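You operate a simulated robot arm through the tools that you are given. There is no shell and no other tool. Be economical: measure what you need, move in short steps, check, and stop when the job is done.

The job below is to be done with a simulated two-armed robot. You get a single attempt, and the scene is never put back.

JOB
Run the table left on auto for two or three steps.
Fine: then stop it and set the mode back to hand.

Only the result counts: the job must be done as asked and must still hold three seconds after the hand-in. Knocking over, shifting, dropping, spilling or breaking anything else fails it.

ROBOT AND FRAMES
Two 7-joint arms with fingered hands on one trunk, on a base that drives. Base frame: it is fixed to the floor where the robot stands at the start and does not move with it; the origin is under the middle of the robot, x ahead of it, y to its left, z up; the surface under the hand at the start is at about z = 94.4. Lengths are in cm, angles in degrees, forces in N, time in s.
The left shoulder is at the start at [2.8, 10.4, 127.1], the right one opposite. With the tool pointing down near the work surface each hand reaches from about 20 to 56 cm from the robot's upright axis, wherever it stands, measured 20 degrees to its own side. Places, roughly: direction switch [40, 0, 100]; mode switch [40, -20, 100]. Payload 2.4 kg a hand.
The TCP of each hand is the grasp point between the finger pads, 1.7 cm short of the fingertips. In the tool frame z runs along the fingers and y along their closing line. Largest opening 8.8 cm; the body of the gripper starts 4.7 cm behind the TCP. The gripper is a hand of 2 fingers: y runs from the thumb to the fingers, the wrist lies at [0, 0, -16.5] in the tool frame.
Orientation is told as [roll, pitch, yaw] about the base's x, y, z axes, in that order, counted from this pose: with the fingers straight down and closing along the base's y, the tool's x points along the base's -x, its y along +y and its z along -z.

CONTROLS
- The arms move only by the tool arm_command. It takes "left_commands", "right_commands" or both (then of equal length, played together; a hand with none holds still); each is a list of rows, each a list of 6 numbers: the shift along the tool's x, y, z in cm, then the turn, a rotation vector about the tool's x, y, z in degrees. In form: [[x, y, z, wx, wy, wz], ...]. A call has 1 to 10 rows; each row is the pose to reach, as a shift and turn from the pose commanded when the call began, along the tool's axes at that moment. Rows are played at 5 a second. More than 5 cm and 8.6 degrees between two rows, and nothing of the call is played. Where a pose cannot be reached the arm comes as near as it can. A force on the tool above 90 N (or 10 N above the force at the start of the call, whichever is more), or a blocked arm, ends the call early, and 0.2 s more pass. In this call time passes only in rows, and 0.2 s behind the last. It gives the time, the measured TCP pose, the force on the tool (base axes), the opening and the grip force at its end, in the units of the frame above (readings bear some noise), with the torque about the TCP (base axes, N m) and any sound that the robot's microphone picked up, and new pictures: "views" is both (left out), scene, wrist or none (wrist: the cameras of the hands that moved).
- Cameras (640 x 400 px; columns grow to the right, rows downward): "scene" is now at [11.34, -2.74, 120.83]; the picture's right is [-0.31, -0.95, 0.00], its down [0.00, -0.00, -1.00] and it looks along [0.95, -0.31, 0.00] (base axes); focal length 214 px, centre (320, 200). "left" rides on the left gripper at [-5, 0.3, -6.3] in its tool frame; the picture's right is [-0.06, -1.00, 0.00], its down [0.78, -0.05, -0.62] and it looks along [0.62, -0.04, 0.79] (tool axes); focal length 275 px, centre (320, 200). "right" rides on the right gripper at [5, 0.3, -6.4] in its tool frame; the picture's right is [-0.06, 1.00, 0.00], its down [-0.78, -0.05, -0.62] and it looks along [-0.62, -0.04, 0.79] (tool axes); focal length 275 px, centre (320, 200). There is no depth. A picture from a camera that has moved, and an enlarged one, comes with that camera's place and axes in the base frame and with its lens.
- lift_body(by): slides the trunk up (or, below 0, down) by that many cm; the arms and the scene camera ride with it, the base frame stays. It gives what a move gives, with no picture.
- base_move(legs): drives the robot by 1 to 6 legs, each [ahead, left, turn to the left] in cm, cm and degrees, along the robot's own axes; the way and the turn of a leg run together, so that a leg with both is an arc; at most 150 cm and 180 degrees a leg. The arms and the cameras ride along, it lands a little off, and it stops where it bumps. It gives what a move gives, and a new picture of the scene camera.
- finger_targets(finger1, thumb_bend, hand): sets how far each is bent, from 0 (flat) to 100 (curled in); at 30 the hand is open as for a grip, at 70 the pads meet at the TCP. One left out holds its place. A second passes; each finger stops where it meets its share of the squeeze, and holds until it gets a number again. It is the only way to open and close the hand. It gives what a move gives, with no picture; readings hold the bend of each and the force on the fingers (four entries, about 0 where the hand has none), thumb and palm.
- pan_tilt(pan, tilt): turns the head with the scene camera to pan (to the left, within 60 degrees either way) and tilt (down, from -29 to 69), counted from straight ahead of the robot. It gives what a move gives, and a new picture of the scene camera.
- enlarge(camera, box): a new picture of the part [left, top, right, bottom] of that camera's present view, enlarged. It takes no simulated time.
- hand_in(): hands the job in; it is judged then, once.

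Go step by step. Nothing tells you exact positions but the pictures and the camera data: compare them with the known pose of the tool, close in by small moves and look again before you grip or let go. The budget is 120 turns and 260 pictures, counting those below and the enlarged ones. Unless the task says otherwise, let go and move clear before handing in, and close with one line.

The tools are called after "Emit:" as name(argument=value, ...) on one line, values as JSON. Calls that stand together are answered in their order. arm_command: Moves the arms, as the interface text tells. Its arguments: {"type":"object","properties":{"left_commands":{"type":"array","items":{"type":"array","items":{"type":"number"}}},"right_commands":{"type":"array","items":{"type":"array","items":{"type":"number"}}},"views":{"type":"string","enum":["both","scene","wrist","none"]}},"required":[]} The other tools are called the same way: lift_body (by) slides the trunk up or down; finger_targets (finger1, thumb_bend, hand) moves the fingers one by one; base_move (legs) drives the base; pan_tilt (pan, tilt) turns the head that bears the scene camera; enlarge (camera, box) takes an enlarged picture of a part of a camera's view; hand_in () hands the job in.

At the start:

```text
clock: 0.0
left_eef_pos: [44.15, 6.82, 128.67]
left_tool_rot: [0.0, -0.1, 0.1]
left_ft_force: [-0.3, -0.4, -0.1]
left_ft_torque: [-0.01, 0.01, -0.02]
left_finger_gap: 8.8
left_grasp_force: 0.0
left_shape: jaw
left_bend: [30.0, 30.0]
left_finger forces: [0.0, 0.0, 0.0, 0.0, 0.0, 0.0]
right_eef_pos: [29.71, -19.73, 130.09]
right_tool_rot: [0.1, 0.1, -0.1]
right_ft_force: [-1.4, -0.1, -0.6]
right_ft_torque: [0.04, 0.0, -0.02]
right_finger_gap: 8.81
right_grasp_force: 0.0
right_shape: jaw
right_bend: [30.0, 30.0]
right_finger forces: [0.1, 0.1, 0.1, 0.0, 0.0, 0.0]
trunk travel left (down, up): [-50.0, 35.0]
robot x, y, heading: [0.2, 0.13, -0.1]
head pan, tilt: [-18.0, -0.2]
```

scene: 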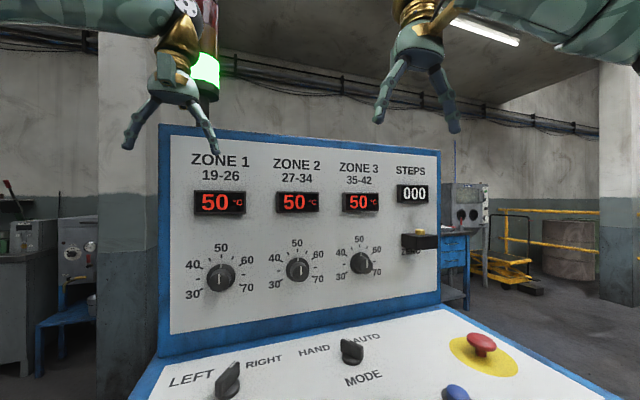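
right: 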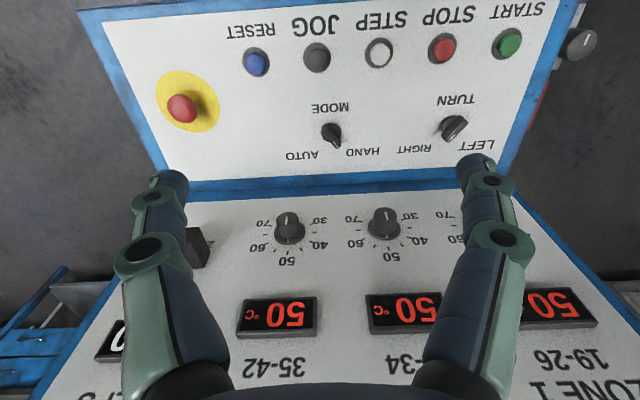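
left: 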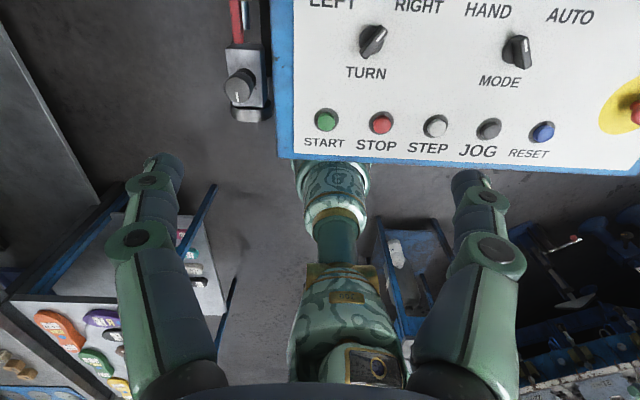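

I see a console with a TURN (left/right) switch, a MODE (hand/auto) switch and START/STOP/STEP/JOG/RESET buttons. I'll look down and enlarge to read the present states.

Emit:
pan_tilt(pan=-5, tilt=40)

Emit:
enlarge(camera="right", box=[220, 0, 600, 200])

Emit:
enlarge(camera="left", box=[200, 0, 640, 180])

```text
clock: 1.1
left_eef_pos: [44.17, 6.8, 128.69]
left_tool_rot: [0.1, 0.0, 0.1]
left_ft_force: [0.6, 0.0, 0.9]
left_ft_torque: [-0.01, -0.02, 0.03]
left_finger_gap: 8.8
left_grasp_force: 0.1
left_shape: jaw
left_bend: [30.0, 30.0]
left_finger forces: [0.1, 0.0, 0.1, 0.0, 0.0, 0.0]
right_eef_pos: [29.7, -19.73, 130.08]
right_tool_rot: [0.0, 0.1, 0.0]
right_ft_force: [-0.6, 0.0, -0.2]
right_ft_torque: [0.0, 0.01, -0.02]
right_finger_gap: 8.77
right_grasp_force: 0.1
right_shape: jaw
right_bend: [30.0, 30.0]
right_finger forces: [0.0, 0.0, 0.0, 0.1, 0.1, 0.1]
trunk travel left (down, up): [-50.0, 35.0]
robot x, y, heading: [0.22, 0.03, -0.3]
head pan, tilt: [-5.0, 40.0]
camera scene: at [11.26, -0.71, 114.44], right [-0.09, -1.0, 0.0], down [-0.64, 0.06, -0.77], along [0.76, -0.07, -0.64], focal length 214 px, centre (320, 200)
```

scene: 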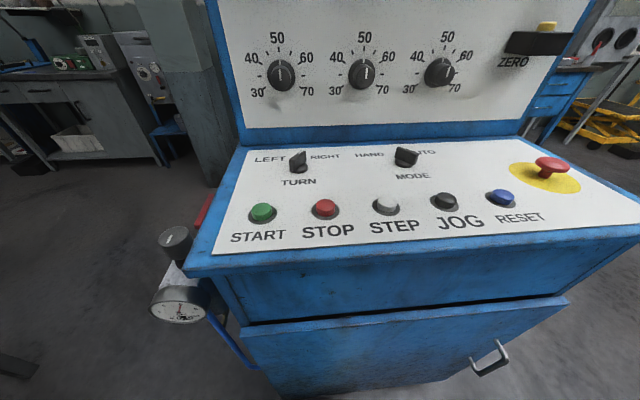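

```text
1.68 times, centred on (410, 100) of right
camera zoom: at [24.63, -19.53, 136.48], right [0.06, 1.0, 0.0], down [0.78, -0.05, 0.62], along [0.62, -0.04, -0.79], focal length 464 px, centre (168, 368)
```

zoom: 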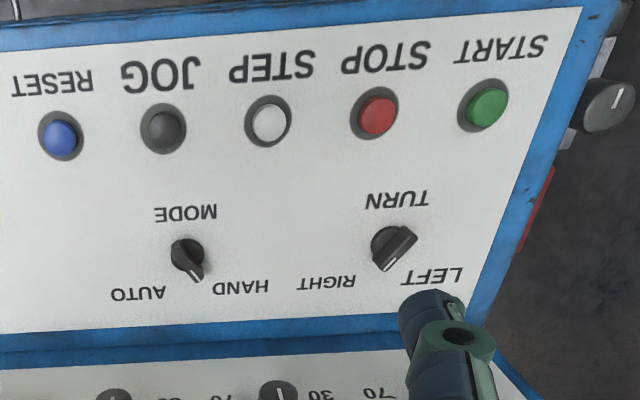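

```text
1.45 times, centred on (420, 90) of left
camera zoom: at [49.17, 7.06, 135.1], right [0.06, -1.0, 0.0], down [-0.78, -0.05, 0.62], along [-0.62, -0.04, -0.79], focal length 400 px, centre (174, 360)
```

zoom: 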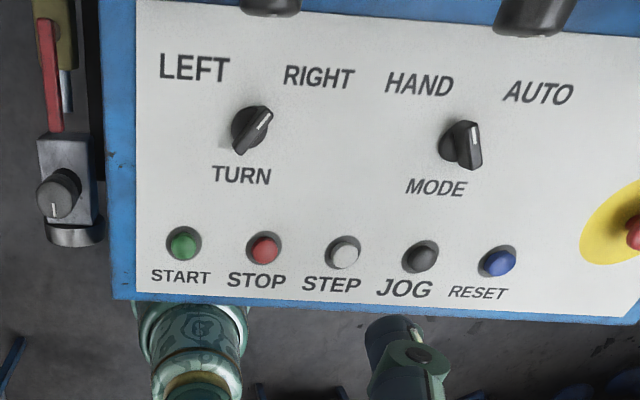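

The TURN pointer seems to lean RIGHT; I need a closer view of both switches and to find the table that turns.

Emit:
enlarge(camera="left", box=[330, 0, 610, 90])

Emit:
enlarge(camera="scene", box=[240, 130, 460, 250])

Emit:
enlarge(camera="scene", box=[140, 190, 260, 350])

Emit:
pan_tilt(pan=50, tilt=10)

Emit:
pan_tilt(pan=0, tilt=-25)

Emit:
pan_tilt(pan=-55, tilt=10)

```text
2.29 times, centred on (470, 45) of left
camera zoom: at [49.17, 7.06, 135.1], right [0.06, -1.0, 0.0], down [-0.78, -0.05, 0.62], along [-0.62, -0.04, -0.79], focal length 629 px, centre (-23, 554)
```

zoom: 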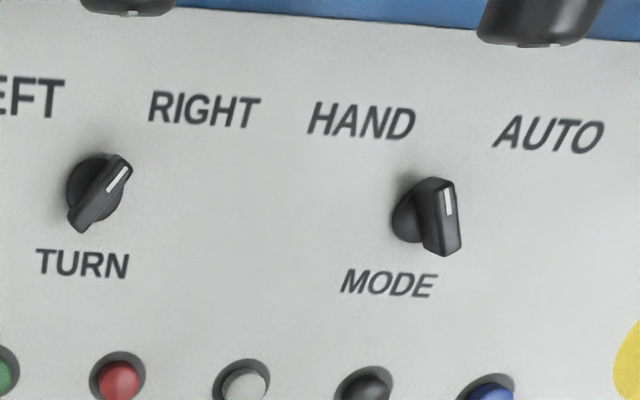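

```text
2.91 times, centred on (350, 190) of scene
camera zoom: at [11.26, -0.71, 114.44], right [-0.09, -1.0, 0.0], down [-0.64, 0.06, -0.77], along [0.76, -0.07, -0.64], focal length 624 px, centre (233, 229)
```

zoom: 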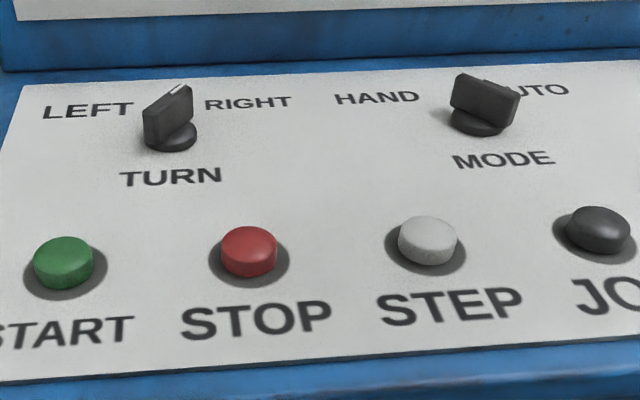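

```text
2.50 times, centred on (200, 270) of scene
camera zoom: at [11.26, -0.71, 114.44], right [-0.09, -1.0, 0.0], down [-0.64, 0.06, -0.77], along [0.76, -0.07, -0.64], focal length 536 px, centre (620, 25)
```

zoom: 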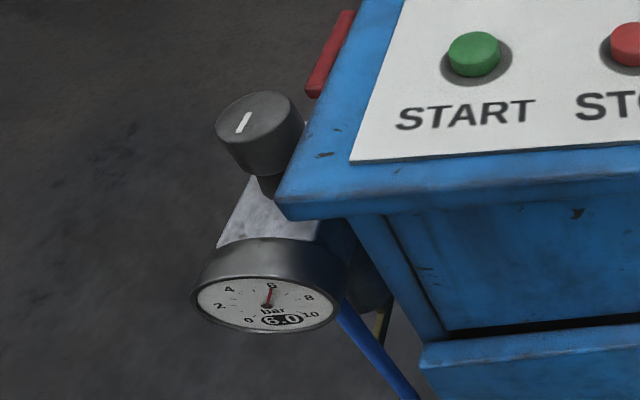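

```text
clock: 2.3
left_eef_pos: [44.14, 6.72, 128.56]
left_tool_rot: [0.0, 0.0, 0.0]
left_ft_force: [0.8, 0.4, 0.3]
left_ft_torque: [-0.02, -0.02, -0.01]
left_finger_gap: 8.79
left_grasp_force: 0.1
left_shape: jaw
left_bend: [30.0, 30.0]
left_finger forces: [0.0, 0.0, 0.0, 0.0, 0.1, 0.1]
right_eef_pos: [29.77, -19.81, 130.01]
right_tool_rot: [0.0, 0.0, 0.1]
right_ft_force: [0.1, -1.1, -0.4]
right_ft_torque: [0.01, -0.03, 0.0]
right_finger_gap: 8.8
right_grasp_force: 0.1
right_shape: jaw
right_bend: [30.0, 30.0]
right_finger forces: [0.0, 0.0, 0.0, 0.0, 0.0, 0.0]
trunk travel left (down, up): [-50.0, 35.0]
robot x, y, heading: [-0.09, -0.1, -0.1]
head pan, tilt: [50.0, 10.0]
camera scene: at [9.26, 6.77, 118.19], right [0.72, -0.69, 0.0], down [-0.19, -0.2, -0.96], along [0.67, 0.69, -0.28], focal length 214 px, centre (320, 200)
```

scene: 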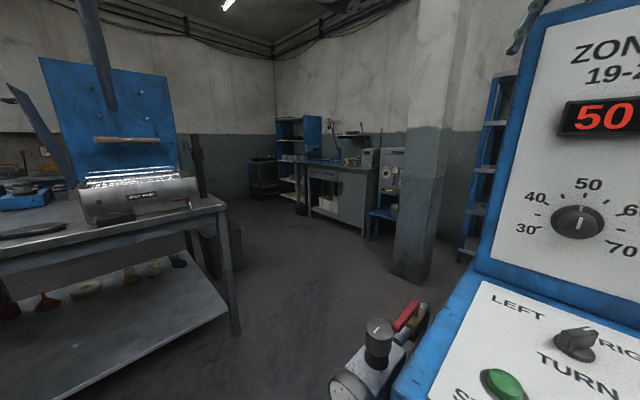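

```text
clock: 3.5
left_eef_pos: [44.15, 6.75, 128.77]
left_tool_rot: [0.0, 0.0, 0.0]
left_ft_force: [0.2, -0.1, -0.7]
left_ft_torque: [0.02, 0.03, -0.01]
left_finger_gap: 8.81
left_grasp_force: 0.1
left_shape: jaw
left_bend: [30.0, 30.0]
left_finger forces: [0.0, 0.0, 0.1, 0.0, 0.1, 0.0]
right_eef_pos: [29.71, -19.82, 129.9]
right_tool_rot: [-0.1, 0.0, -0.1]
right_ft_force: [-0.2, -0.6, 0.8]
right_ft_torque: [0.04, 0.01, 0.01]
right_finger_gap: 8.79
right_grasp_force: 0.0
right_shape: jaw
right_bend: [30.0, 30.0]
right_finger forces: [0.1, 0.0, 0.0, 0.1, 0.1, 0.0]
trunk travel left (down, up): [-50.0, 35.0]
robot x, y, heading: [0.16, -0.08, 0.2]
head pan, tilt: [0.0, -25.0]
camera scene: at [9.28, 6.75, 118.29], right [0.72, -0.7, 0.0], down [-0.19, -0.19, -0.96], along [0.67, 0.69, -0.27], focal length 214 px, centre (320, 200)
```

scene: 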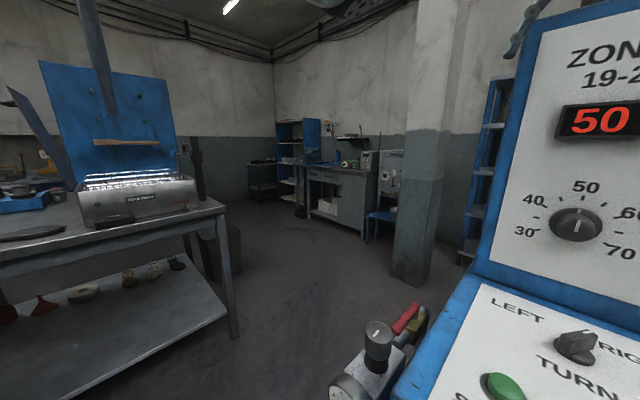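

```text
clock: 4.7
left_eef_pos: [44.06, 6.79, 128.82]
left_tool_rot: [0.0, 0.0, 0.0]
left_ft_force: [0.0, -0.5, 0.0]
left_ft_torque: [0.0, -0.02, 0.01]
left_finger_gap: 8.8
left_grasp_force: 0.0
left_shape: jaw
left_bend: [30.0, 30.0]
left_finger forces: [0.0, 0.1, 0.0, 0.0, 0.0, 0.0]
right_eef_pos: [29.8, -19.71, 129.99]
right_tool_rot: [0.0, 0.0, -0.1]
right_ft_force: [0.3, -0.2, -0.2]
right_ft_torque: [0.0, 0.02, -0.01]
right_finger_gap: 8.8
right_grasp_force: 0.0
right_shape: jaw
right_bend: [30.0, 30.0]
right_finger forces: [0.0, 0.1, 0.0, 0.1, 0.0, 0.0]
trunk travel left (down, up): [-50.0, 35.0]
robot x, y, heading: [0.07, -0.08, -0.1]
head pan, tilt: [-55.0, 10.0]
camera scene: at [9.34, 6.7, 118.25], right [0.71, -0.7, 0.0], down [-0.19, -0.19, -0.96], along [0.67, 0.69, -0.27], focal length 214 px, centre (320, 200)
```

scene: 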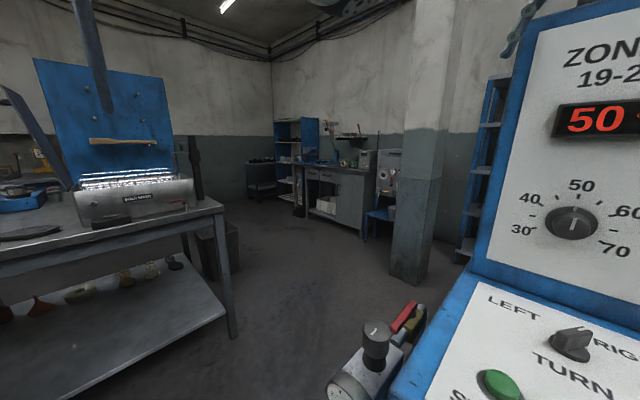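

TURN stands at RIGHT and MODE at HAND, air is at 6 bar. The head pictures lagged, so I look again at the other side.

Emit:
pan_tilt(pan=-55, tilt=10)

```text
clock: 5.3
left_eef_pos: [44.12, 6.72, 128.8]
left_tool_rot: [-0.1, 0.0, 0.1]
left_ft_force: [-0.3, -0.2, 0.6]
left_ft_torque: [-0.01, 0.01, 0.01]
left_finger_gap: 8.8
left_grasp_force: 0.0
left_shape: jaw
left_bend: [30.0, 30.0]
left_finger forces: [0.0, 0.1, 0.0, 0.1, 0.0, 0.0]
right_eef_pos: [29.61, -19.79, 130.0]
right_tool_rot: [-0.1, 0.1, 0.0]
right_ft_force: [0.3, -0.7, -0.4]
right_ft_torque: [0.01, -0.02, -0.01]
right_finger_gap: 8.78
right_grasp_force: 0.0
right_shape: jaw
right_bend: [30.0, 30.0]
right_finger forces: [0.1, 0.0, 0.0, 0.0, 0.1, 0.0]
trunk travel left (down, up): [-50.0, 35.0]
robot x, y, heading: [0.11, -0.17, -0.2]
head pan, tilt: [-55.0, 10.0]
camera scene: at [9.37, 6.67, 118.24], right [0.71, -0.7, 0.0], down [-0.19, -0.19, -0.96], along [0.68, 0.68, -0.27], focal length 214 px, centre (320, 200)
```

scene: 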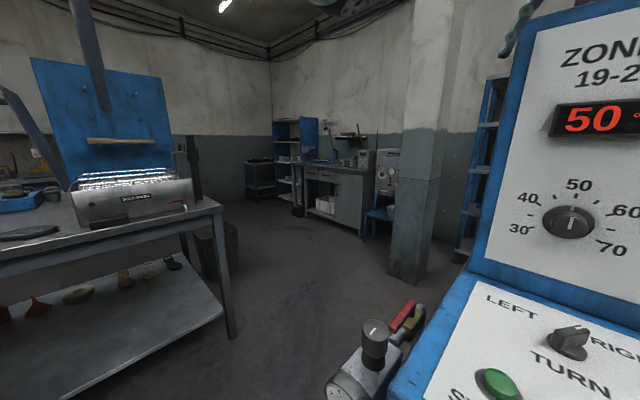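

The head reports -55 but the camera still looks left, creeping slowly. I'll test a different command.

Emit:
pan_tilt(pan=0, tilt=20)

```text
clock: 6.6
left_eef_pos: [44.16, 6.87, 128.75]
left_tool_rot: [0.0, 0.1, 0.1]
left_ft_force: [0.3, -0.6, -0.6]
left_ft_torque: [0.0, 0.02, 0.0]
left_finger_gap: 8.78
left_grasp_force: 0.1
left_shape: jaw
left_bend: [30.0, 30.0]
left_finger forces: [0.1, 0.0, 0.1, 0.1, 0.0, 0.0]
right_eef_pos: [29.72, -19.78, 130.03]
right_tool_rot: [0.0, 0.1, 0.0]
right_ft_force: [-0.1, 0.4, -0.1]
right_ft_torque: [-0.03, -0.01, 0.0]
right_finger_gap: 8.8
right_grasp_force: 0.1
right_shape: jaw
right_bend: [30.0, 30.0]
right_finger forces: [0.0, 0.1, 0.0, 0.1, 0.0, 0.0]
trunk travel left (down, up): [-50.0, 35.0]
robot x, y, heading: [-0.32, 0.01, 0.1]
head pan, tilt: [0.0, 20.0]
camera scene: at [12.1, 0.02, 117.57], right [0.0, -1.0, 0.0], down [-0.34, 0.0, -0.94], along [0.94, 0.0, -0.34], focal length 214 px, centre (320, 200)
```

scene: 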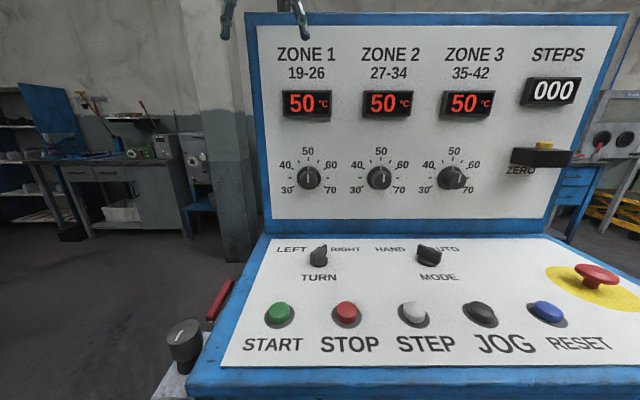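

The head works in single calls. A look to the right to find the table.

Emit:
pan_tilt(pan=-50, tilt=15)

```text
clock: 7.8
left_eef_pos: [44.1, 6.78, 128.88]
left_tool_rot: [0.0, 0.1, 0.0]
left_ft_force: [0.3, -0.3, -0.5]
left_ft_torque: [0.0, 0.0, 0.04]
left_finger_gap: 8.8
left_grasp_force: 0.1
left_shape: jaw
left_bend: [30.0, 30.0]
left_finger forces: [0.0, 0.0, 0.0, 0.0, 0.0, 0.0]
right_eef_pos: [29.7, -19.83, 129.92]
right_tool_rot: [0.0, 0.0, 0.0]
right_ft_force: [0.6, 0.0, 0.7]
right_ft_torque: [0.01, -0.01, 0.01]
right_finger_gap: 8.81
right_grasp_force: 0.0
right_shape: jaw
right_bend: [30.0, 30.0]
right_finger forces: [0.1, 0.1, 0.1, 0.0, 0.1, 0.1]
trunk travel left (down, up): [-50.0, 35.0]
robot x, y, heading: [0.29, 0.1, 0.1]
head pan, tilt: [-50.0, 15.0]
camera scene: at [8.83, -7.1, 118.33], right [-0.76, -0.65, 0.0], down [-0.17, 0.2, -0.96], along [0.62, -0.74, -0.26], focal length 214 px, centre (320, 200)
```

scene: 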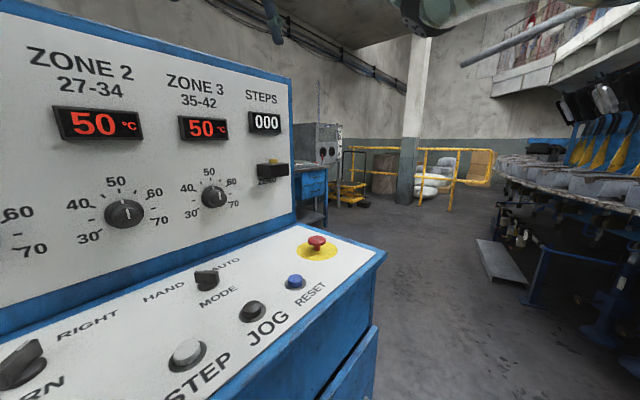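

The big turntable is to the right; the STEPS display here reads 000. By triangulation TURN ≈ [43.8, 0, 95], MODE ≈ [43.5, -19, 94.5], START ≈ [32.7, 5, 94.5], STOP ≈ [32.8, -3.5, 94.5]. I bring the left hand over TURN, yawed to match its tab (about -30).

Emit:
pan_tilt(pan=0, tilt=30)

Emit:
arm_command(left_commands=[[0, -0.8, 3.2, 0, 0, 4], [0, -1.6, 6.4, 0, 0, 8], [0, -2.5, 9.6, 0, 0, 12], [0, -3.3, 12.8, 0, 0, 16], [0, -4.1, 16, 0, 0, 20], [0, -5, 19, 0, 0, 24], [0.2, -5.8, 22, 0, 0, 27], [0.3, -6.6, 24, 0, 0, 30]], views="both")

```text
clock: 8.9
left_eef_pos: [44.04, 6.8, 128.72]
left_tool_rot: [0.1, -0.1, 0.1]
left_ft_force: [0.2, 0.5, 0.9]
left_ft_torque: [0.0, -0.02, -0.03]
left_finger_gap: 8.81
left_grasp_force: 0.0
left_shape: jaw
left_bend: [30.0, 30.0]
left_finger forces: [0.1, 0.1, 0.0, 0.1, 0.0, 0.1]
right_eef_pos: [29.68, -19.82, 129.99]
right_tool_rot: [-0.1, 0.0, -0.1]
right_ft_force: [-0.5, 0.7, -0.1]
right_ft_torque: [0.02, 0.01, -0.03]
right_finger_gap: 8.78
right_grasp_force: 0.0
right_shape: jaw
right_bend: [30.0, 30.0]
right_finger forces: [0.0, 0.0, 0.0, 0.0, 0.1, 0.0]
trunk travel left (down, up): [-50.0, 35.0]
robot x, y, heading: [-0.21, 0.01, 0.0]
head pan, tilt: [0.0, 30.0]
camera scene: at [11.84, 0.03, 115.97], right [0.0, -1.0, 0.0], down [-0.5, 0.0, -0.87], along [0.87, 0.0, -0.5], focal length 214 px, centre (320, 200)
```

scene: 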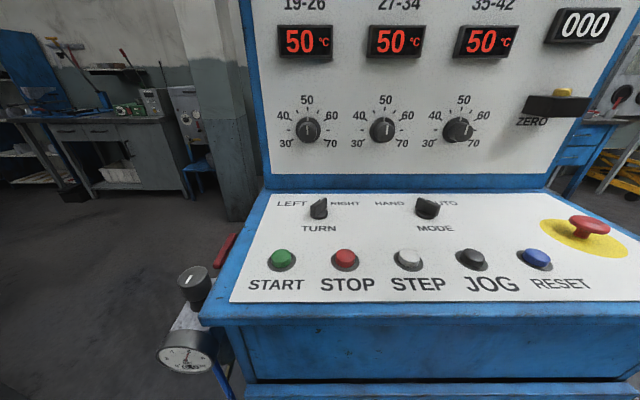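

```text
clock: 10.7
left_eef_pos: [43.78, -0.03, 104.82]
left_tool_rot: [0.0, 0.0, -30.1]
left_ft_force: [-0.1, -0.1, -0.2]
left_ft_torque: [0.01, -0.02, -0.02]
left_finger_gap: 8.79
left_grasp_force: 0.1
left_shape: jaw
left_bend: [30.0, 30.0]
left_finger forces: [0.0, 0.0, 0.0, 0.1, 0.0, 0.0]
right_eef_pos: [29.76, -19.77, 129.96]
right_tool_rot: [-0.1, 0.0, 0.0]
right_ft_force: [-0.5, 0.1, 0.1]
right_ft_torque: [0.04, 0.02, 0.02]
right_finger_gap: 8.81
right_grasp_force: 0.1
right_shape: jaw
right_bend: [30.0, 30.0]
right_finger forces: [0.1, 0.1, 0.0, 0.0, 0.1, 0.0]
trunk travel left (down, up): [-50.0, 35.0]
robot x, y, heading: [0.09, 0.18, 0.1]
head pan, tilt: [0.0, 30.0]
camera scene: at [11.84, 0.02, 115.96], right [0.0, -1.0, 0.0], down [-0.5, 0.0, -0.87], along [0.87, 0.0, -0.5], focal length 214 px, centre (320, 200)
camera left: at [48.28, -2.26, 111.13], right [-0.45, -0.89, 0.0], down [-0.7, 0.35, 0.62], along [-0.55, 0.28, -0.79], focal length 275 px, centre (320, 200)
```

scene: 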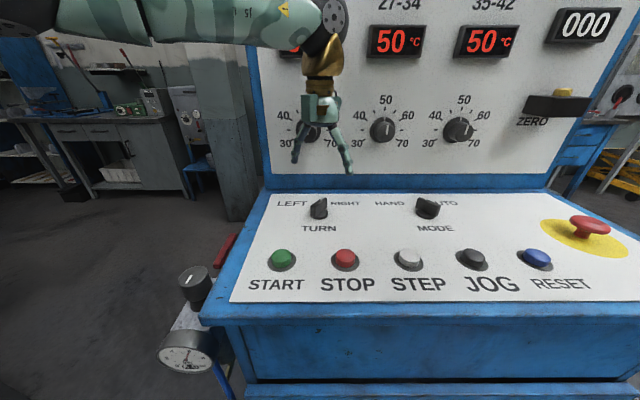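
left: 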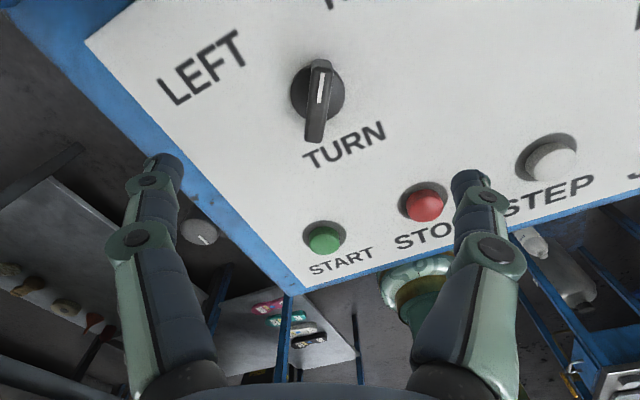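

The tab is aligned with the hand, which is centred over it. I descend to about z 98.

Emit:
arm_command(left_commands=[[0, 0, 2.5, 0, 0, 0], [0, 0, 5, 0, 0, 0], [0, 0, 6.5, 0, 0, 0]], views="both")

```text
clock: 11.5
left_eef_pos: [43.87, 0.08, 98.23]
left_tool_rot: [0.0, 0.0, -30.0]
left_ft_force: [0.4, -0.5, 0.0]
left_ft_torque: [-0.03, -0.03, 0.01]
left_finger_gap: 8.8
left_grasp_force: 0.1
left_shape: jaw
left_bend: [30.0, 30.0]
left_finger forces: [0.0, 0.1, 0.0, 0.1, 0.1, 0.1]
right_eef_pos: [29.65, -19.76, 130.01]
right_tool_rot: [0.0, 0.0, 0.1]
right_ft_force: [1.1, 0.1, -0.8]
right_ft_torque: [0.01, -0.02, 0.03]
right_finger_gap: 8.77
right_grasp_force: 0.1
right_shape: jaw
right_bend: [30.0, 30.0]
right_finger forces: [0.1, 0.1, 0.0, 0.0, 0.0, 0.0]
trunk travel left (down, up): [-50.0, 35.0]
robot x, y, heading: [-0.03, 0.08, 0.1]
head pan, tilt: [0.0, 30.0]
camera scene: at [11.84, 0.03, 115.96], right [0.0, -1.0, 0.0], down [-0.5, 0.0, -0.87], along [0.87, 0.0, -0.5], focal length 214 px, centre (320, 200)
camera left: at [48.4, -2.21, 104.65], right [-0.45, -0.9, 0.0], down [-0.7, 0.35, 0.62], along [-0.55, 0.28, -0.79], focal length 275 px, centre (320, 200)
```

scene: 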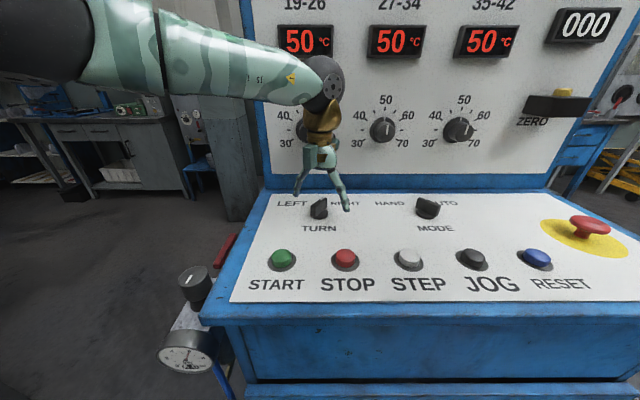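
left: 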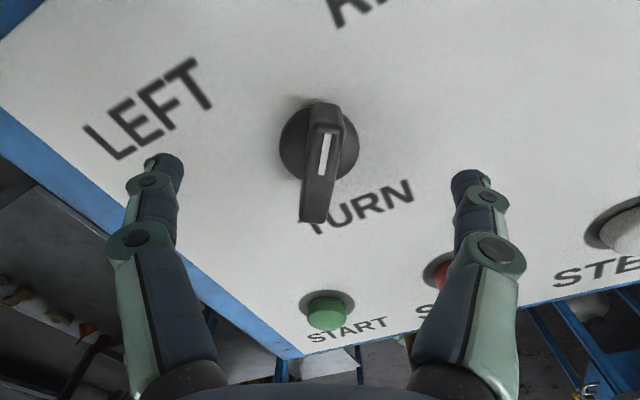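

The fingers straddle the tab. Lower 1 cm more and close gently.

Emit:
arm_command(left_commands=[[0, 0, 0.6, 0, 0, 0], [0, 0, 1.1, 0, 0, 0]], views="none")

Emit:
finger_targets(hand="left", finger1=66, thumb_bend=66)

Emit:
arm_command(left_commands=[[0, 0, 0, 0, 0, 0]], views="both")

```text
clock: 12.1
left_eef_pos: [43.81, -0.01, 97.14]
left_tool_rot: [-0.1, 0.0, -30.0]
left_ft_force: [1.5, 0.0, -0.3]
left_ft_torque: [0.0, 0.0, -0.03]
left_finger_gap: 8.8
left_grasp_force: 0.1
left_shape: jaw
left_bend: [30.0, 30.0]
left_finger forces: [0.1, 0.1, 0.1, 0.1, 0.1, 0.0]
right_eef_pos: [29.7, -19.83, 130.11]
right_tool_rot: [0.0, 0.0, -0.1]
right_ft_force: [-0.8, -0.1, 0.5]
right_ft_torque: [0.02, -0.01, -0.01]
right_finger_gap: 8.79
right_grasp_force: 0.1
right_shape: jaw
right_bend: [30.0, 30.0]
right_finger forces: [0.0, 0.0, 0.1, 0.0, 0.0, 0.0]
trunk travel left (down, up): [-50.0, 35.0]
robot x, y, heading: [0.17, 0.03, -0.1]
head pan, tilt: [0.0, 30.0]
```

```text
clock: 13.1
left_eef_pos: [43.91, 0.07, 97.29]
left_tool_rot: [0.1, 0.0, -30.0]
left_ft_force: [0.8, 0.2, -0.2]
left_ft_torque: [-0.04, 0.05, 0.0]
left_finger_gap: 0.6
left_grasp_force: 0.2
left_shape: fingers
left_bend: [65.0, 66.0]
left_finger forces: [0.2, 0.1, 0.0, 0.0, 0.4, 0.0]
right_eef_pos: [29.66, -19.79, 130.14]
right_tool_rot: [0.0, 0.0, 0.0]
right_ft_force: [0.4, -0.1, -0.3]
right_ft_torque: [0.02, -0.01, 0.0]
right_finger_gap: 8.8
right_grasp_force: 0.1
right_shape: jaw
right_bend: [30.0, 30.0]
right_finger forces: [0.0, 0.0, 0.0, 0.1, 0.0, 0.0]
trunk travel left (down, up): [-50.0, 35.0]
robot x, y, heading: [-0.05, -0.13, 0.1]
head pan, tilt: [0.0, 30.0]
```

```text
clock: 13.5
left_eef_pos: [43.84, 0.09, 97.22]
left_tool_rot: [0.0, -0.1, -30.0]
left_ft_force: [-0.8, -0.8, 0.0]
left_ft_torque: [0.0, -0.01, 0.0]
left_finger_gap: 0.59
left_grasp_force: 0.4
left_shape: fingers
left_bend: [65.0, 66.0]
left_finger forces: [0.3, 0.0, 0.1, 0.0, 0.2, 0.1]
right_eef_pos: [29.73, -19.82, 130.08]
right_tool_rot: [-0.1, -0.1, 0.0]
right_ft_force: [-1.3, -0.3, -0.7]
right_ft_torque: [-0.02, -0.01, 0.0]
right_finger_gap: 8.79
right_grasp_force: 0.0
right_shape: jaw
right_bend: [30.0, 30.0]
right_finger forces: [0.0, 0.1, 0.1, 0.0, 0.0, 0.0]
trunk travel left (down, up): [-50.0, 35.0]
robot x, y, heading: [-0.09, -0.21, 0.1]
head pan, tilt: [0.0, 30.0]
camera scene: at [11.84, 0.03, 115.96], right [0.0, -1.0, 0.0], down [-0.5, 0.0, -0.87], along [0.87, 0.0, -0.5], focal length 214 px, centre (320, 200)
camera left: at [48.36, -2.2, 103.59], right [-0.45, -0.9, 0.0], down [-0.7, 0.35, 0.62], along [-0.55, 0.28, -0.79], focal length 275 px, centre (320, 200)
```

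scene: 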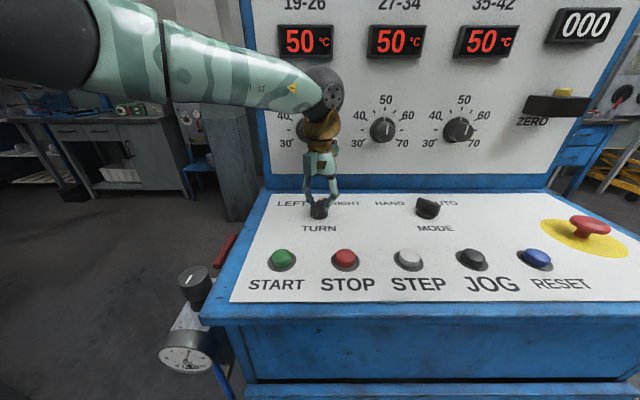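
left: 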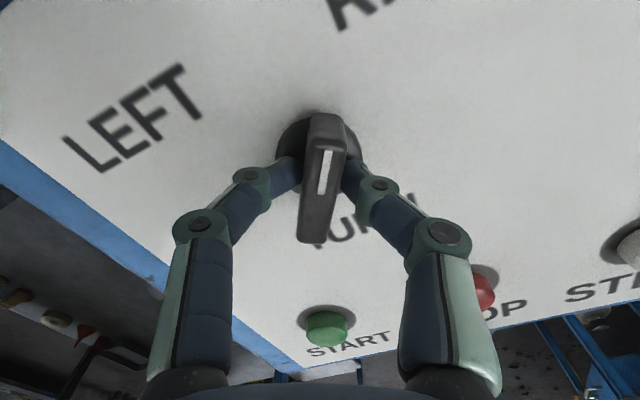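

The pads are on the tab with a light touch. Squeeze and turn it CCW by 62° in small rows.

Emit:
finger_targets(hand="left", finger1=72, thumb_bend=72)

Emit:
arm_command(left_commands=[[0, 0, 0, 0, 0, -7], [0, 0, 0, 0, 0, -14], [0, 0, 0, 0, 0, -21], [0, 0, 0, 0, 0, -28], [0, 0, 0, 0, 0, -35], [0, 0, 0, 0, 0, -42], [0, 0, 0, 0, 0, -49], [0, 0, 0, 0, 0, -56], [0, 0, 0, 0, 0, -62]], views="both")

```text
clock: 14.5
left_eef_pos: [43.89, 0.01, 97.26]
left_tool_rot: [0.1, 0.0, -30.1]
left_ft_force: [-1.1, -0.4, -2.0]
left_ft_torque: [0.0, 0.04, 0.0]
left_finger_gap: 0.34
left_grasp_force: 3.1
left_shape: fingers
left_bend: [68.0, 68.0]
left_finger forces: [2.5, 0.1, 0.0, 0.1, 3.3, 0.0]
right_eef_pos: [29.7, -19.85, 129.97]
right_tool_rot: [0.0, -0.1, 0.0]
right_ft_force: [-0.4, -0.9, -0.1]
right_ft_torque: [-0.02, -0.01, -0.02]
right_finger_gap: 8.81
right_grasp_force: 0.0
right_shape: jaw
right_bend: [30.0, 30.0]
right_finger forces: [0.1, 0.1, 0.1, 0.0, 0.0, 0.0]
trunk travel left (down, up): [-50.0, 35.0]
robot x, y, heading: [-0.13, 0.08, 0.1]
head pan, tilt: [0.0, 30.0]
```

```text
clock: 16.5
left_eef_pos: [43.89, 0.2, 97.24]
left_tool_rot: [-0.1, 0.0, 32.1]
left_ft_force: [2.4, 0.3, -0.2]
left_ft_torque: [-0.01, -0.01, -0.01]
left_finger_gap: 0.31
left_grasp_force: 3.4
left_shape: fingers
left_bend: [69.0, 68.0]
left_finger forces: [2.7, 0.1, 0.0, 0.0, 3.6, 0.0]
right_eef_pos: [29.73, -19.76, 130.03]
right_tool_rot: [0.0, 0.1, 0.1]
right_ft_force: [-0.2, -0.2, 0.0]
right_ft_torque: [-0.01, 0.04, 0.0]
right_finger_gap: 8.79
right_grasp_force: 0.1
right_shape: jaw
right_bend: [30.0, 30.0]
right_finger forces: [0.1, 0.1, 0.0, 0.1, 0.0, 0.1]
trunk travel left (down, up): [-50.0, 35.0]
robot x, y, heading: [-0.3, 0.02, -0.0]
head pan, tilt: [0.0, 30.0]
camera scene: at [11.86, 0.03, 115.96], right [0.0, -1.0, 0.0], down [-0.5, 0.0, -0.87], along [0.87, 0.0, -0.5], focal length 214 px, centre (320, 200)
camera left: at [47.93, 3.09, 103.53], right [0.58, -0.81, 0.0], down [-0.64, -0.46, 0.62], along [-0.5, -0.36, -0.79], focal length 275 px, centre (320, 200)
```

scene: 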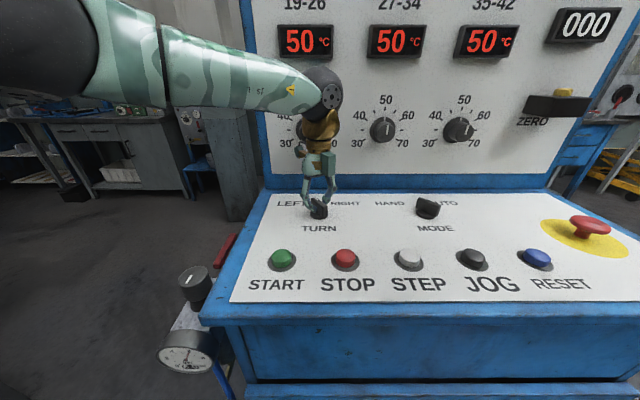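
left: 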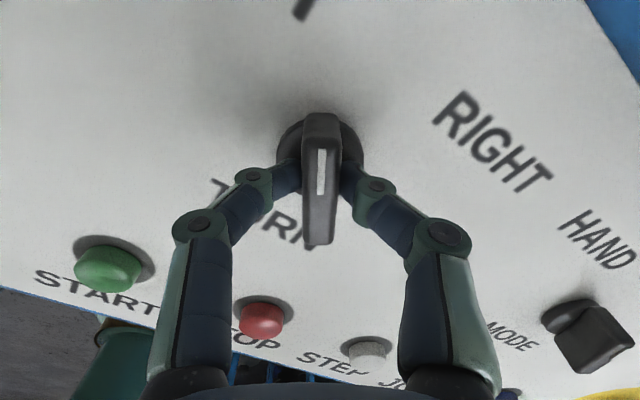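

TURN followed to the LEFT side. I open, lift, and check; at the same time the right hand goes over MODE with yaw +30.

Emit:
finger_targets(hand="left", finger1=30, thumb_bend=30)

Emit:
arm_command(left_commands=[[0, 0, -2, 0, 0, 0], [0, 0, -4, 0, 0, 0], [0, 0, -6, 0, 0, 0], [0, 0, -8, 0, 0, 0], [0, 0, -8, 0, 0, 0], [0, 0, -8, 0, 0, 0], [0, 0, -8, 0, 0, 0], [0, 0, -8, 0, 0, 0]], right_commands=[[-1.8, 0.1, 3.2, 0, 0, -4], [-3.5, 0.2, 6.4, 0, 0, -8], [-5.2, 0.3, 9.6, 0, 0, -12], [-7, 0.4, 12.8, 0, 0, -16], [-8.7, 0.5, 16, 0, 0, -20], [-10.4, 0.6, 19, 0, 0, -24], [-12.1, 0.7, 22, 0, 0, -27], [-13.8, 0.8, 25.2, 0, 0, -30]], views="both")

```text
clock: 17.5
left_eef_pos: [43.71, 0.22, 97.13]
left_tool_rot: [0.0, 0.0, 32.0]
left_ft_force: [-0.1, -0.1, -0.4]
left_ft_torque: [-0.04, 0.01, -0.03]
left_finger_gap: 8.32
left_grasp_force: 0.2
left_shape: fingers
left_bend: [30.0, 30.0]
left_finger forces: [0.0, 0.0, 0.1, 0.0, 0.0, 0.1]
right_eef_pos: [29.76, -19.8, 129.96]
right_tool_rot: [0.0, 0.0, 0.0]
right_ft_force: [-0.3, 0.0, -1.5]
right_ft_torque: [0.0, -0.04, -0.01]
right_finger_gap: 8.78
right_grasp_force: 0.0
right_shape: jaw
right_bend: [30.0, 30.0]
right_finger forces: [0.0, 0.1, 0.0, 0.0, 0.0, 0.0]
trunk travel left (down, up): [-50.0, 35.0]
robot x, y, heading: [0.15, -0.06, -0.0]
head pan, tilt: [0.0, 30.0]
```

```text
clock: 19.3
left_eef_pos: [43.93, 0.15, 105.12]
left_tool_rot: [0.1, 0.1, 32.1]
left_ft_force: [-0.1, -0.4, 1.3]
left_ft_torque: [0.01, 0.0, -0.03]
left_finger_gap: 8.35
left_grasp_force: 0.1
left_shape: fingers
left_bend: [30.0, 30.0]
left_finger forces: [0.0, 0.0, 0.0, 0.0, 0.1, 0.0]
right_eef_pos: [43.56, -18.88, 104.79]
right_tool_rot: [0.0, 0.0, 30.0]
right_ft_force: [0.1, 0.5, 0.2]
right_ft_torque: [0.01, 0.02, 0.06]
right_finger_gap: 8.79
right_grasp_force: 0.1
right_shape: jaw
right_bend: [30.0, 30.0]
right_finger forces: [0.0, 0.0, 0.0, 0.0, 0.1, 0.0]
trunk travel left (down, up): [-50.0, 35.0]
robot x, y, heading: [0.39, 0.23, 0.0]
head pan, tilt: [0.0, 30.0]
camera scene: at [11.86, 0.04, 115.96], right [0.0, -1.0, 0.0], down [-0.5, 0.0, -0.87], along [0.87, 0.0, -0.5], focal length 214 px, centre (320, 200)
camera right: at [38.97, -21.15, 111.33], right [-0.45, 0.89, 0.0], down [0.7, 0.35, 0.62], along [0.55, 0.28, -0.79], focal length 275 px, centre (320, 200)
camera left: at [47.98, 3.03, 111.48], right [0.58, -0.81, 0.0], down [-0.64, -0.46, 0.62], along [-0.5, -0.36, -0.79], focal length 275 px, centre (320, 200)
```

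scene: 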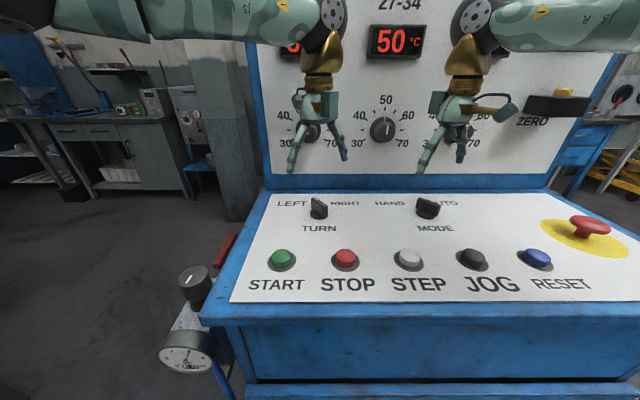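
right: 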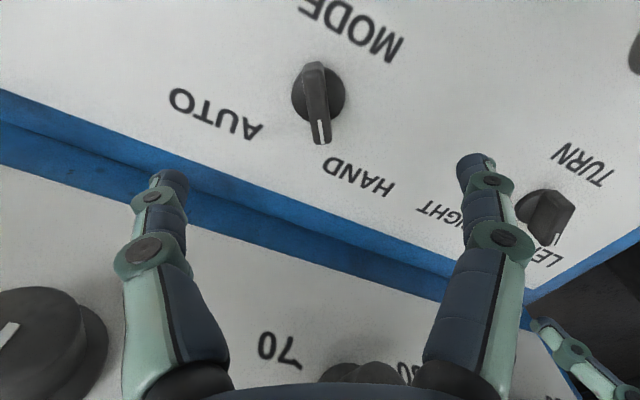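
left: 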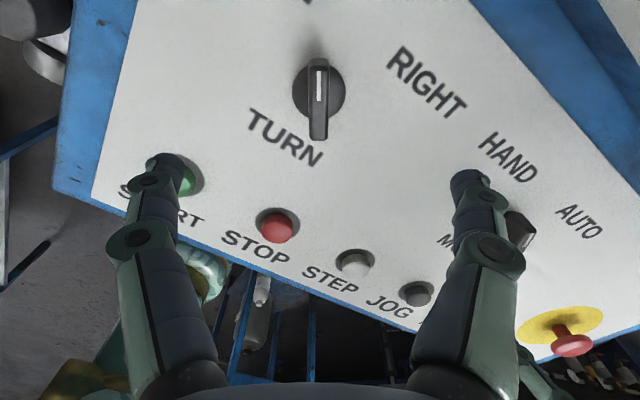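

TURN now points LEFT. The right hand is centred on MODE, so I lower it and close on the tab.

Emit:
arm_command(right_commands=[[0, 0, 2.5, 0, 0, 0], [0, 0, 5, 0, 0, 0], [0, 0, 6.6, 0, 0, 0], [0, 0, 7.6, 0, 0, 0]], views="none")

Emit:
finger_targets(hand="right", finger1=66, thumb_bend=66)

Emit:
enlarge(camera="right", box=[0, 0, 640, 400])

```text
clock: 20.3
left_eef_pos: [43.79, 0.2, 105.12]
left_tool_rot: [0.1, 0.0, 32.0]
left_ft_force: [0.9, 0.4, 0.4]
left_ft_torque: [-0.02, 0.06, -0.01]
left_finger_gap: 8.37
left_grasp_force: 0.1
left_shape: fingers
left_bend: [30.0, 30.0]
left_finger forces: [0.0, 0.0, 0.0, 0.1, 0.0, 0.1]
right_eef_pos: [43.5, -18.84, 97.43]
right_tool_rot: [-0.1, 0.0, 30.0]
right_ft_force: [-0.2, 0.1, 0.2]
right_ft_torque: [-0.01, -0.03, 0.02]
right_finger_gap: 8.79
right_grasp_force: 0.1
right_shape: jaw
right_bend: [30.0, 30.0]
right_finger forces: [0.1, 0.0, 0.1, 0.0, 0.0, 0.0]
trunk travel left (down, up): [-50.0, 35.0]
robot x, y, heading: [0.17, 0.07, 0.0]
head pan, tilt: [0.0, 30.0]
```

```text
clock: 21.3
left_eef_pos: [43.85, 0.08, 105.16]
left_tool_rot: [0.0, 0.0, 32.0]
left_ft_force: [0.0, 0.0, -0.7]
left_ft_torque: [0.02, 0.01, -0.01]
left_finger_gap: 8.33
left_grasp_force: 0.0
left_shape: fingers
left_bend: [30.0, 30.0]
left_finger forces: [0.0, 0.0, 0.0, 0.0, 0.0, 0.1]
right_eef_pos: [43.45, -19.0, 97.46]
right_tool_rot: [0.0, 0.0, 30.1]
right_ft_force: [0.0, -1.1, -0.3]
right_ft_torque: [0.01, -0.01, 0.01]
right_finger_gap: 0.59
right_grasp_force: 0.7
right_shape: fingers
right_bend: [66.0, 65.0]
right_finger forces: [0.0, 0.0, 0.0, 0.0, 0.7, 0.1]
trunk travel left (down, up): [-50.0, 35.0]
robot x, y, heading: [0.42, -0.25, -0.0]
head pan, tilt: [0.0, 30.0]
```

```text
1.00 times, centred on (320, 200) of right (not enlarged: the box is as wide or as high as the picture)
camera zoom: at [38.91, -21.23, 103.77], right [-0.45, 0.9, 0.0], down [0.7, 0.35, 0.62], along [0.55, 0.28, -0.79], focal length 275 px, centre (320, 200)
```

zoom: 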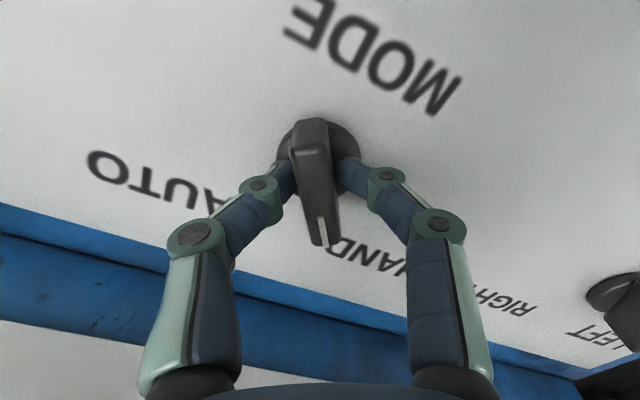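

Good grip. Squeeze and turn MODE clockwise toward AUTO.

Emit:
finger_targets(hand="right", finger1=72, thumb_bend=72)

Emit:
arm_command(right_commands=[[0, 0, 0, 0, 0, 7], [0, 0, 0, 0, 0, 14], [0, 0, 0, 0, 0, 21], [0, 0, 0, 0, 0, 28], [0, 0, 0, 0, 0, 35], [0, 0, 0, 0, 0, 42], [0, 0, 0, 0, 0, 49], [0, 0, 0, 0, 0, 56], [0, 0, 0, 0, 0, 62]], views="both")

```text
clock: 22.3
left_eef_pos: [43.84, 0.19, 105.18]
left_tool_rot: [0.0, 0.0, 32.0]
left_ft_force: [0.1, -0.8, 0.1]
left_ft_torque: [-0.01, -0.01, -0.04]
left_finger_gap: 8.36
left_grasp_force: 0.1
left_shape: fingers
left_bend: [30.0, 30.0]
left_finger forces: [0.0, 0.0, 0.1, 0.0, 0.0, 0.0]
right_eef_pos: [43.55, -19.04, 97.32]
right_tool_rot: [0.0, 0.0, 30.1]
right_ft_force: [1.5, -1.3, -1.3]
right_ft_torque: [0.01, -0.04, -0.03]
right_finger_gap: 0.37
right_grasp_force: 2.9
right_shape: fingers
right_bend: [69.0, 68.0]
right_finger forces: [2.1, 0.1, 0.0, 0.1, 3.9, 0.0]
trunk travel left (down, up): [-50.0, 35.0]
robot x, y, heading: [-0.05, -0.19, -0.1]
head pan, tilt: [0.0, 30.0]
```

```text
clock: 24.3
left_eef_pos: [43.92, 0.13, 105.11]
left_tool_rot: [0.0, 0.0, 32.1]
left_ft_force: [0.0, -0.5, -0.3]
left_ft_torque: [0.02, -0.03, 0.01]
left_finger_gap: 8.35
left_grasp_force: 0.0
left_shape: fingers
left_bend: [30.0, 30.0]
left_finger forces: [0.0, 0.0, 0.0, 0.1, 0.1, 0.0]
right_eef_pos: [43.44, -19.02, 97.25]
right_tool_rot: [-0.1, -0.1, -32.0]
right_ft_force: [-0.1, 2.3, 0.9]
right_ft_torque: [0.05, -0.01, 0.03]
right_finger_gap: 0.33
right_grasp_force: 3.4
right_shape: fingers
right_bend: [69.0, 69.0]
right_finger forces: [4.5, 0.0, 0.0, 0.1, 1.9, 0.0]
trunk travel left (down, up): [-50.0, 35.0]
robot x, y, heading: [-0.28, 0.06, -0.2]
head pan, tilt: [0.0, 30.0]
camera scene: at [11.84, 0.08, 115.96], right [0.0, -1.0, 0.0], down [-0.5, 0.0, -0.87], along [0.87, 0.0, -0.5], focal length 214 px, centre (320, 200)
camera right: at [39.33, -16.13, 103.69], right [0.58, 0.81, 0.0], down [0.64, -0.46, 0.62], along [0.5, -0.36, -0.79], focal length 275 px, centre (320, 200)
```

scene: 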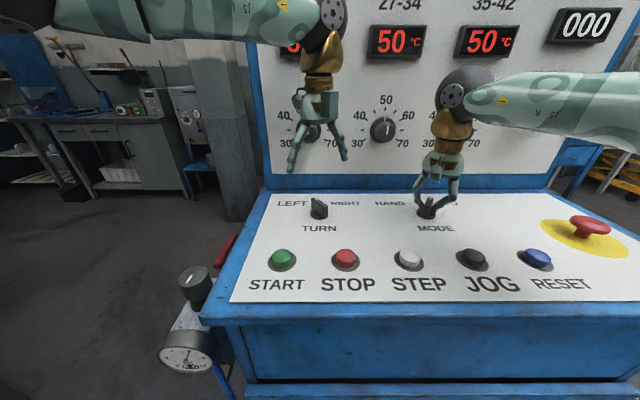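
right: 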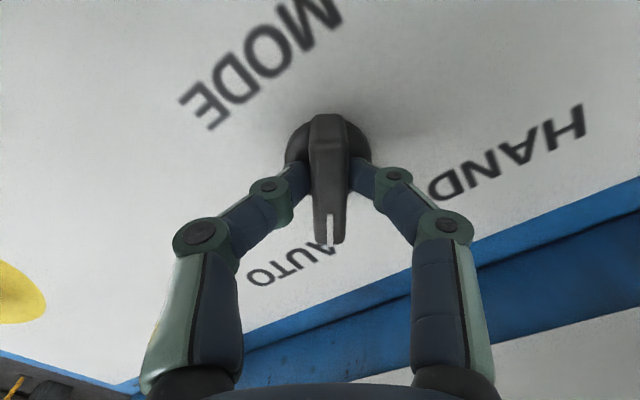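

MODE is at AUTO; the right hand keeps hold of it so it can turn back quickly. Now the left hand closes and goes over START.

Emit:
finger_targets(hand="left", finger1=70, thumb_bend=70)

Emit:
arm_command(left_commands=[[1.7, 2.5, 0, 0, 0, 8], [3.4, 5, 0, 0, 0, 16], [5.1, 7.5, 1.5, 0, 0, 24], [6.83, 10.1, 3.1, 0, 0, 32]], views="both")

```text
clock: 25.3
left_eef_pos: [43.87, 0.19, 105.15]
left_tool_rot: [0.0, 0.0, 32.0]
left_ft_force: [0.2, 0.1, -0.4]
left_ft_torque: [-0.04, 0.01, 0.0]
left_finger_gap: 0.0
left_grasp_force: 0.1
left_shape: fingers
left_bend: [70.0, 70.0]
left_finger forces: [0.0, 0.0, 0.0, 0.0, 0.1, 0.0]
right_eef_pos: [43.55, -18.98, 97.29]
right_tool_rot: [-0.1, 0.0, -32.0]
right_ft_force: [1.1, 2.9, -0.2]
right_ft_torque: [0.05, -0.02, 0.01]
right_finger_gap: 0.32
right_grasp_force: 3.0
right_shape: fingers
right_bend: [69.0, 69.0]
right_finger forces: [4.6, 0.0, 0.1, 0.1, 1.9, 0.1]
trunk travel left (down, up): [-50.0, 35.0]
robot x, y, heading: [-0.06, -0.16, -0.1]
head pan, tilt: [0.0, 30.0]
```

```text
clock: 26.3
left_eef_pos: [32.64, 5.23, 101.92]
left_tool_rot: [-0.1, 0.0, 0.0]
left_ft_force: [-0.5, 0.1, -0.4]
left_ft_torque: [0.01, 0.0, 0.0]
left_finger_gap: 0.0
left_grasp_force: 0.1
left_shape: fingers
left_bend: [70.0, 70.0]
left_finger forces: [0.1, 0.1, 0.0, 0.0, 0.0, 0.0]
right_eef_pos: [43.37, -19.11, 97.26]
right_tool_rot: [0.0, 0.0, -32.0]
right_ft_force: [-0.3, 3.1, 1.2]
right_ft_torque: [0.09, 0.01, 0.0]
right_finger_gap: 0.34
right_grasp_force: 3.7
right_shape: fingers
right_bend: [69.0, 69.0]
right_finger forces: [4.3, 0.0, 0.0, 0.1, 2.0, 0.0]
trunk travel left (down, up): [-50.0, 35.0]
robot x, y, heading: [0.12, -0.07, -0.1]
head pan, tilt: [0.0, 30.0]
camera scene: at [11.84, 0.07, 115.96], right [0.0, -1.0, 0.0], down [-0.5, 0.0, -0.87], along [0.87, 0.0, -0.5], focal length 214 px, centre (320, 200)
camera left: at [37.7, 5.41, 108.27], right [0.06, -1.0, 0.0], down [-0.78, -0.05, 0.62], along [-0.62, -0.04, -0.79], focal length 275 px, centre (320, 200)
```

scene: 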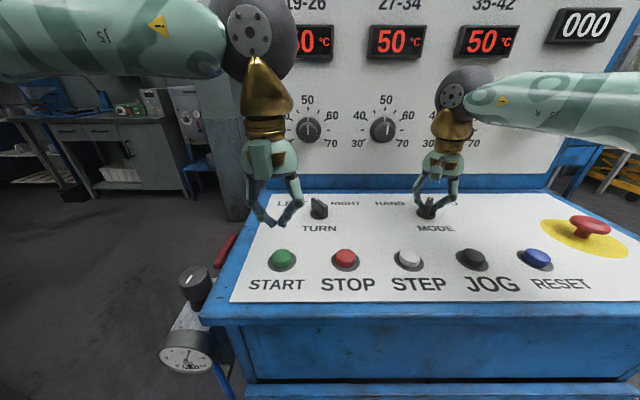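
left: 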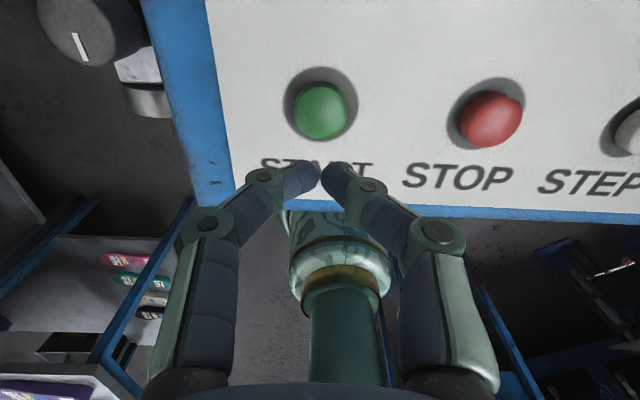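

START lies right under the fingertips. I lower to just above the cap.

Emit:
arm_command(left_commands=[[0, 0.1, 2, 0, 0, 0], [0, 0.15, 4, 0, 0, 0], [0, 0.15, 5, 0, 0, 0]], views="both")

```text
clock: 27.1
left_eef_pos: [32.74, 5.36, 96.89]
left_tool_rot: [-0.1, 0.0, 0.0]
left_ft_force: [0.0, -0.1, 1.7]
left_ft_torque: [0.0, -0.05, 0.0]
left_finger_gap: 0.0
left_grasp_force: 1.0
left_shape: fingers
left_bend: [70.0, 70.0]
left_finger forces: [0.8, 0.0, 0.1, 0.0, 1.4, 0.0]
right_eef_pos: [43.54, -19.07, 97.2]
right_tool_rot: [0.0, 0.0, -31.9]
right_ft_force: [1.3, 2.4, 0.4]
right_ft_torque: [0.04, -0.02, 0.01]
right_finger_gap: 0.32
right_grasp_force: 2.5
right_shape: fingers
right_bend: [69.0, 69.0]
right_finger forces: [4.3, 0.0, 0.0, 0.0, 1.8, 0.0]
trunk travel left (down, up): [-50.0, 35.0]
robot x, y, heading: [-0.17, 0.05, -0.0]
head pan, tilt: [0.0, 30.0]
heard: click
camera scene: at [11.83, 0.07, 115.97], right [0.0, -1.0, 0.0], down [-0.5, 0.0, -0.87], along [0.87, 0.0, -0.5], focal length 214 px, centre (320, 200)
camera left: at [37.69, 5.65, 103.34], right [0.06, -1.0, 0.0], down [-0.78, -0.05, 0.62], along [-0.62, -0.04, -0.79], focal length 275 px, centre (320, 200)
```

scene: 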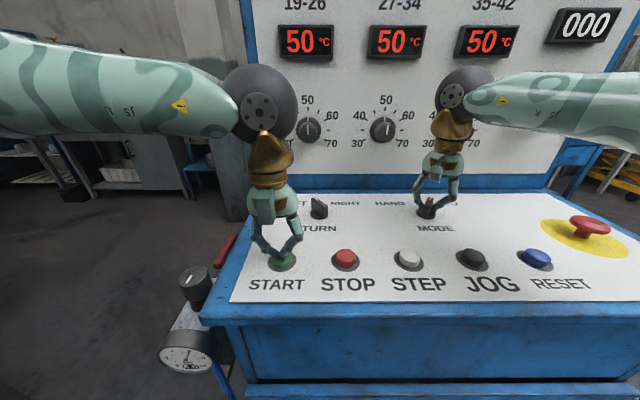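
left: 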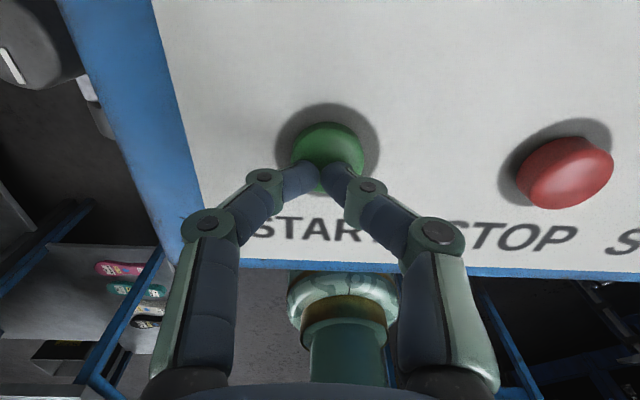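

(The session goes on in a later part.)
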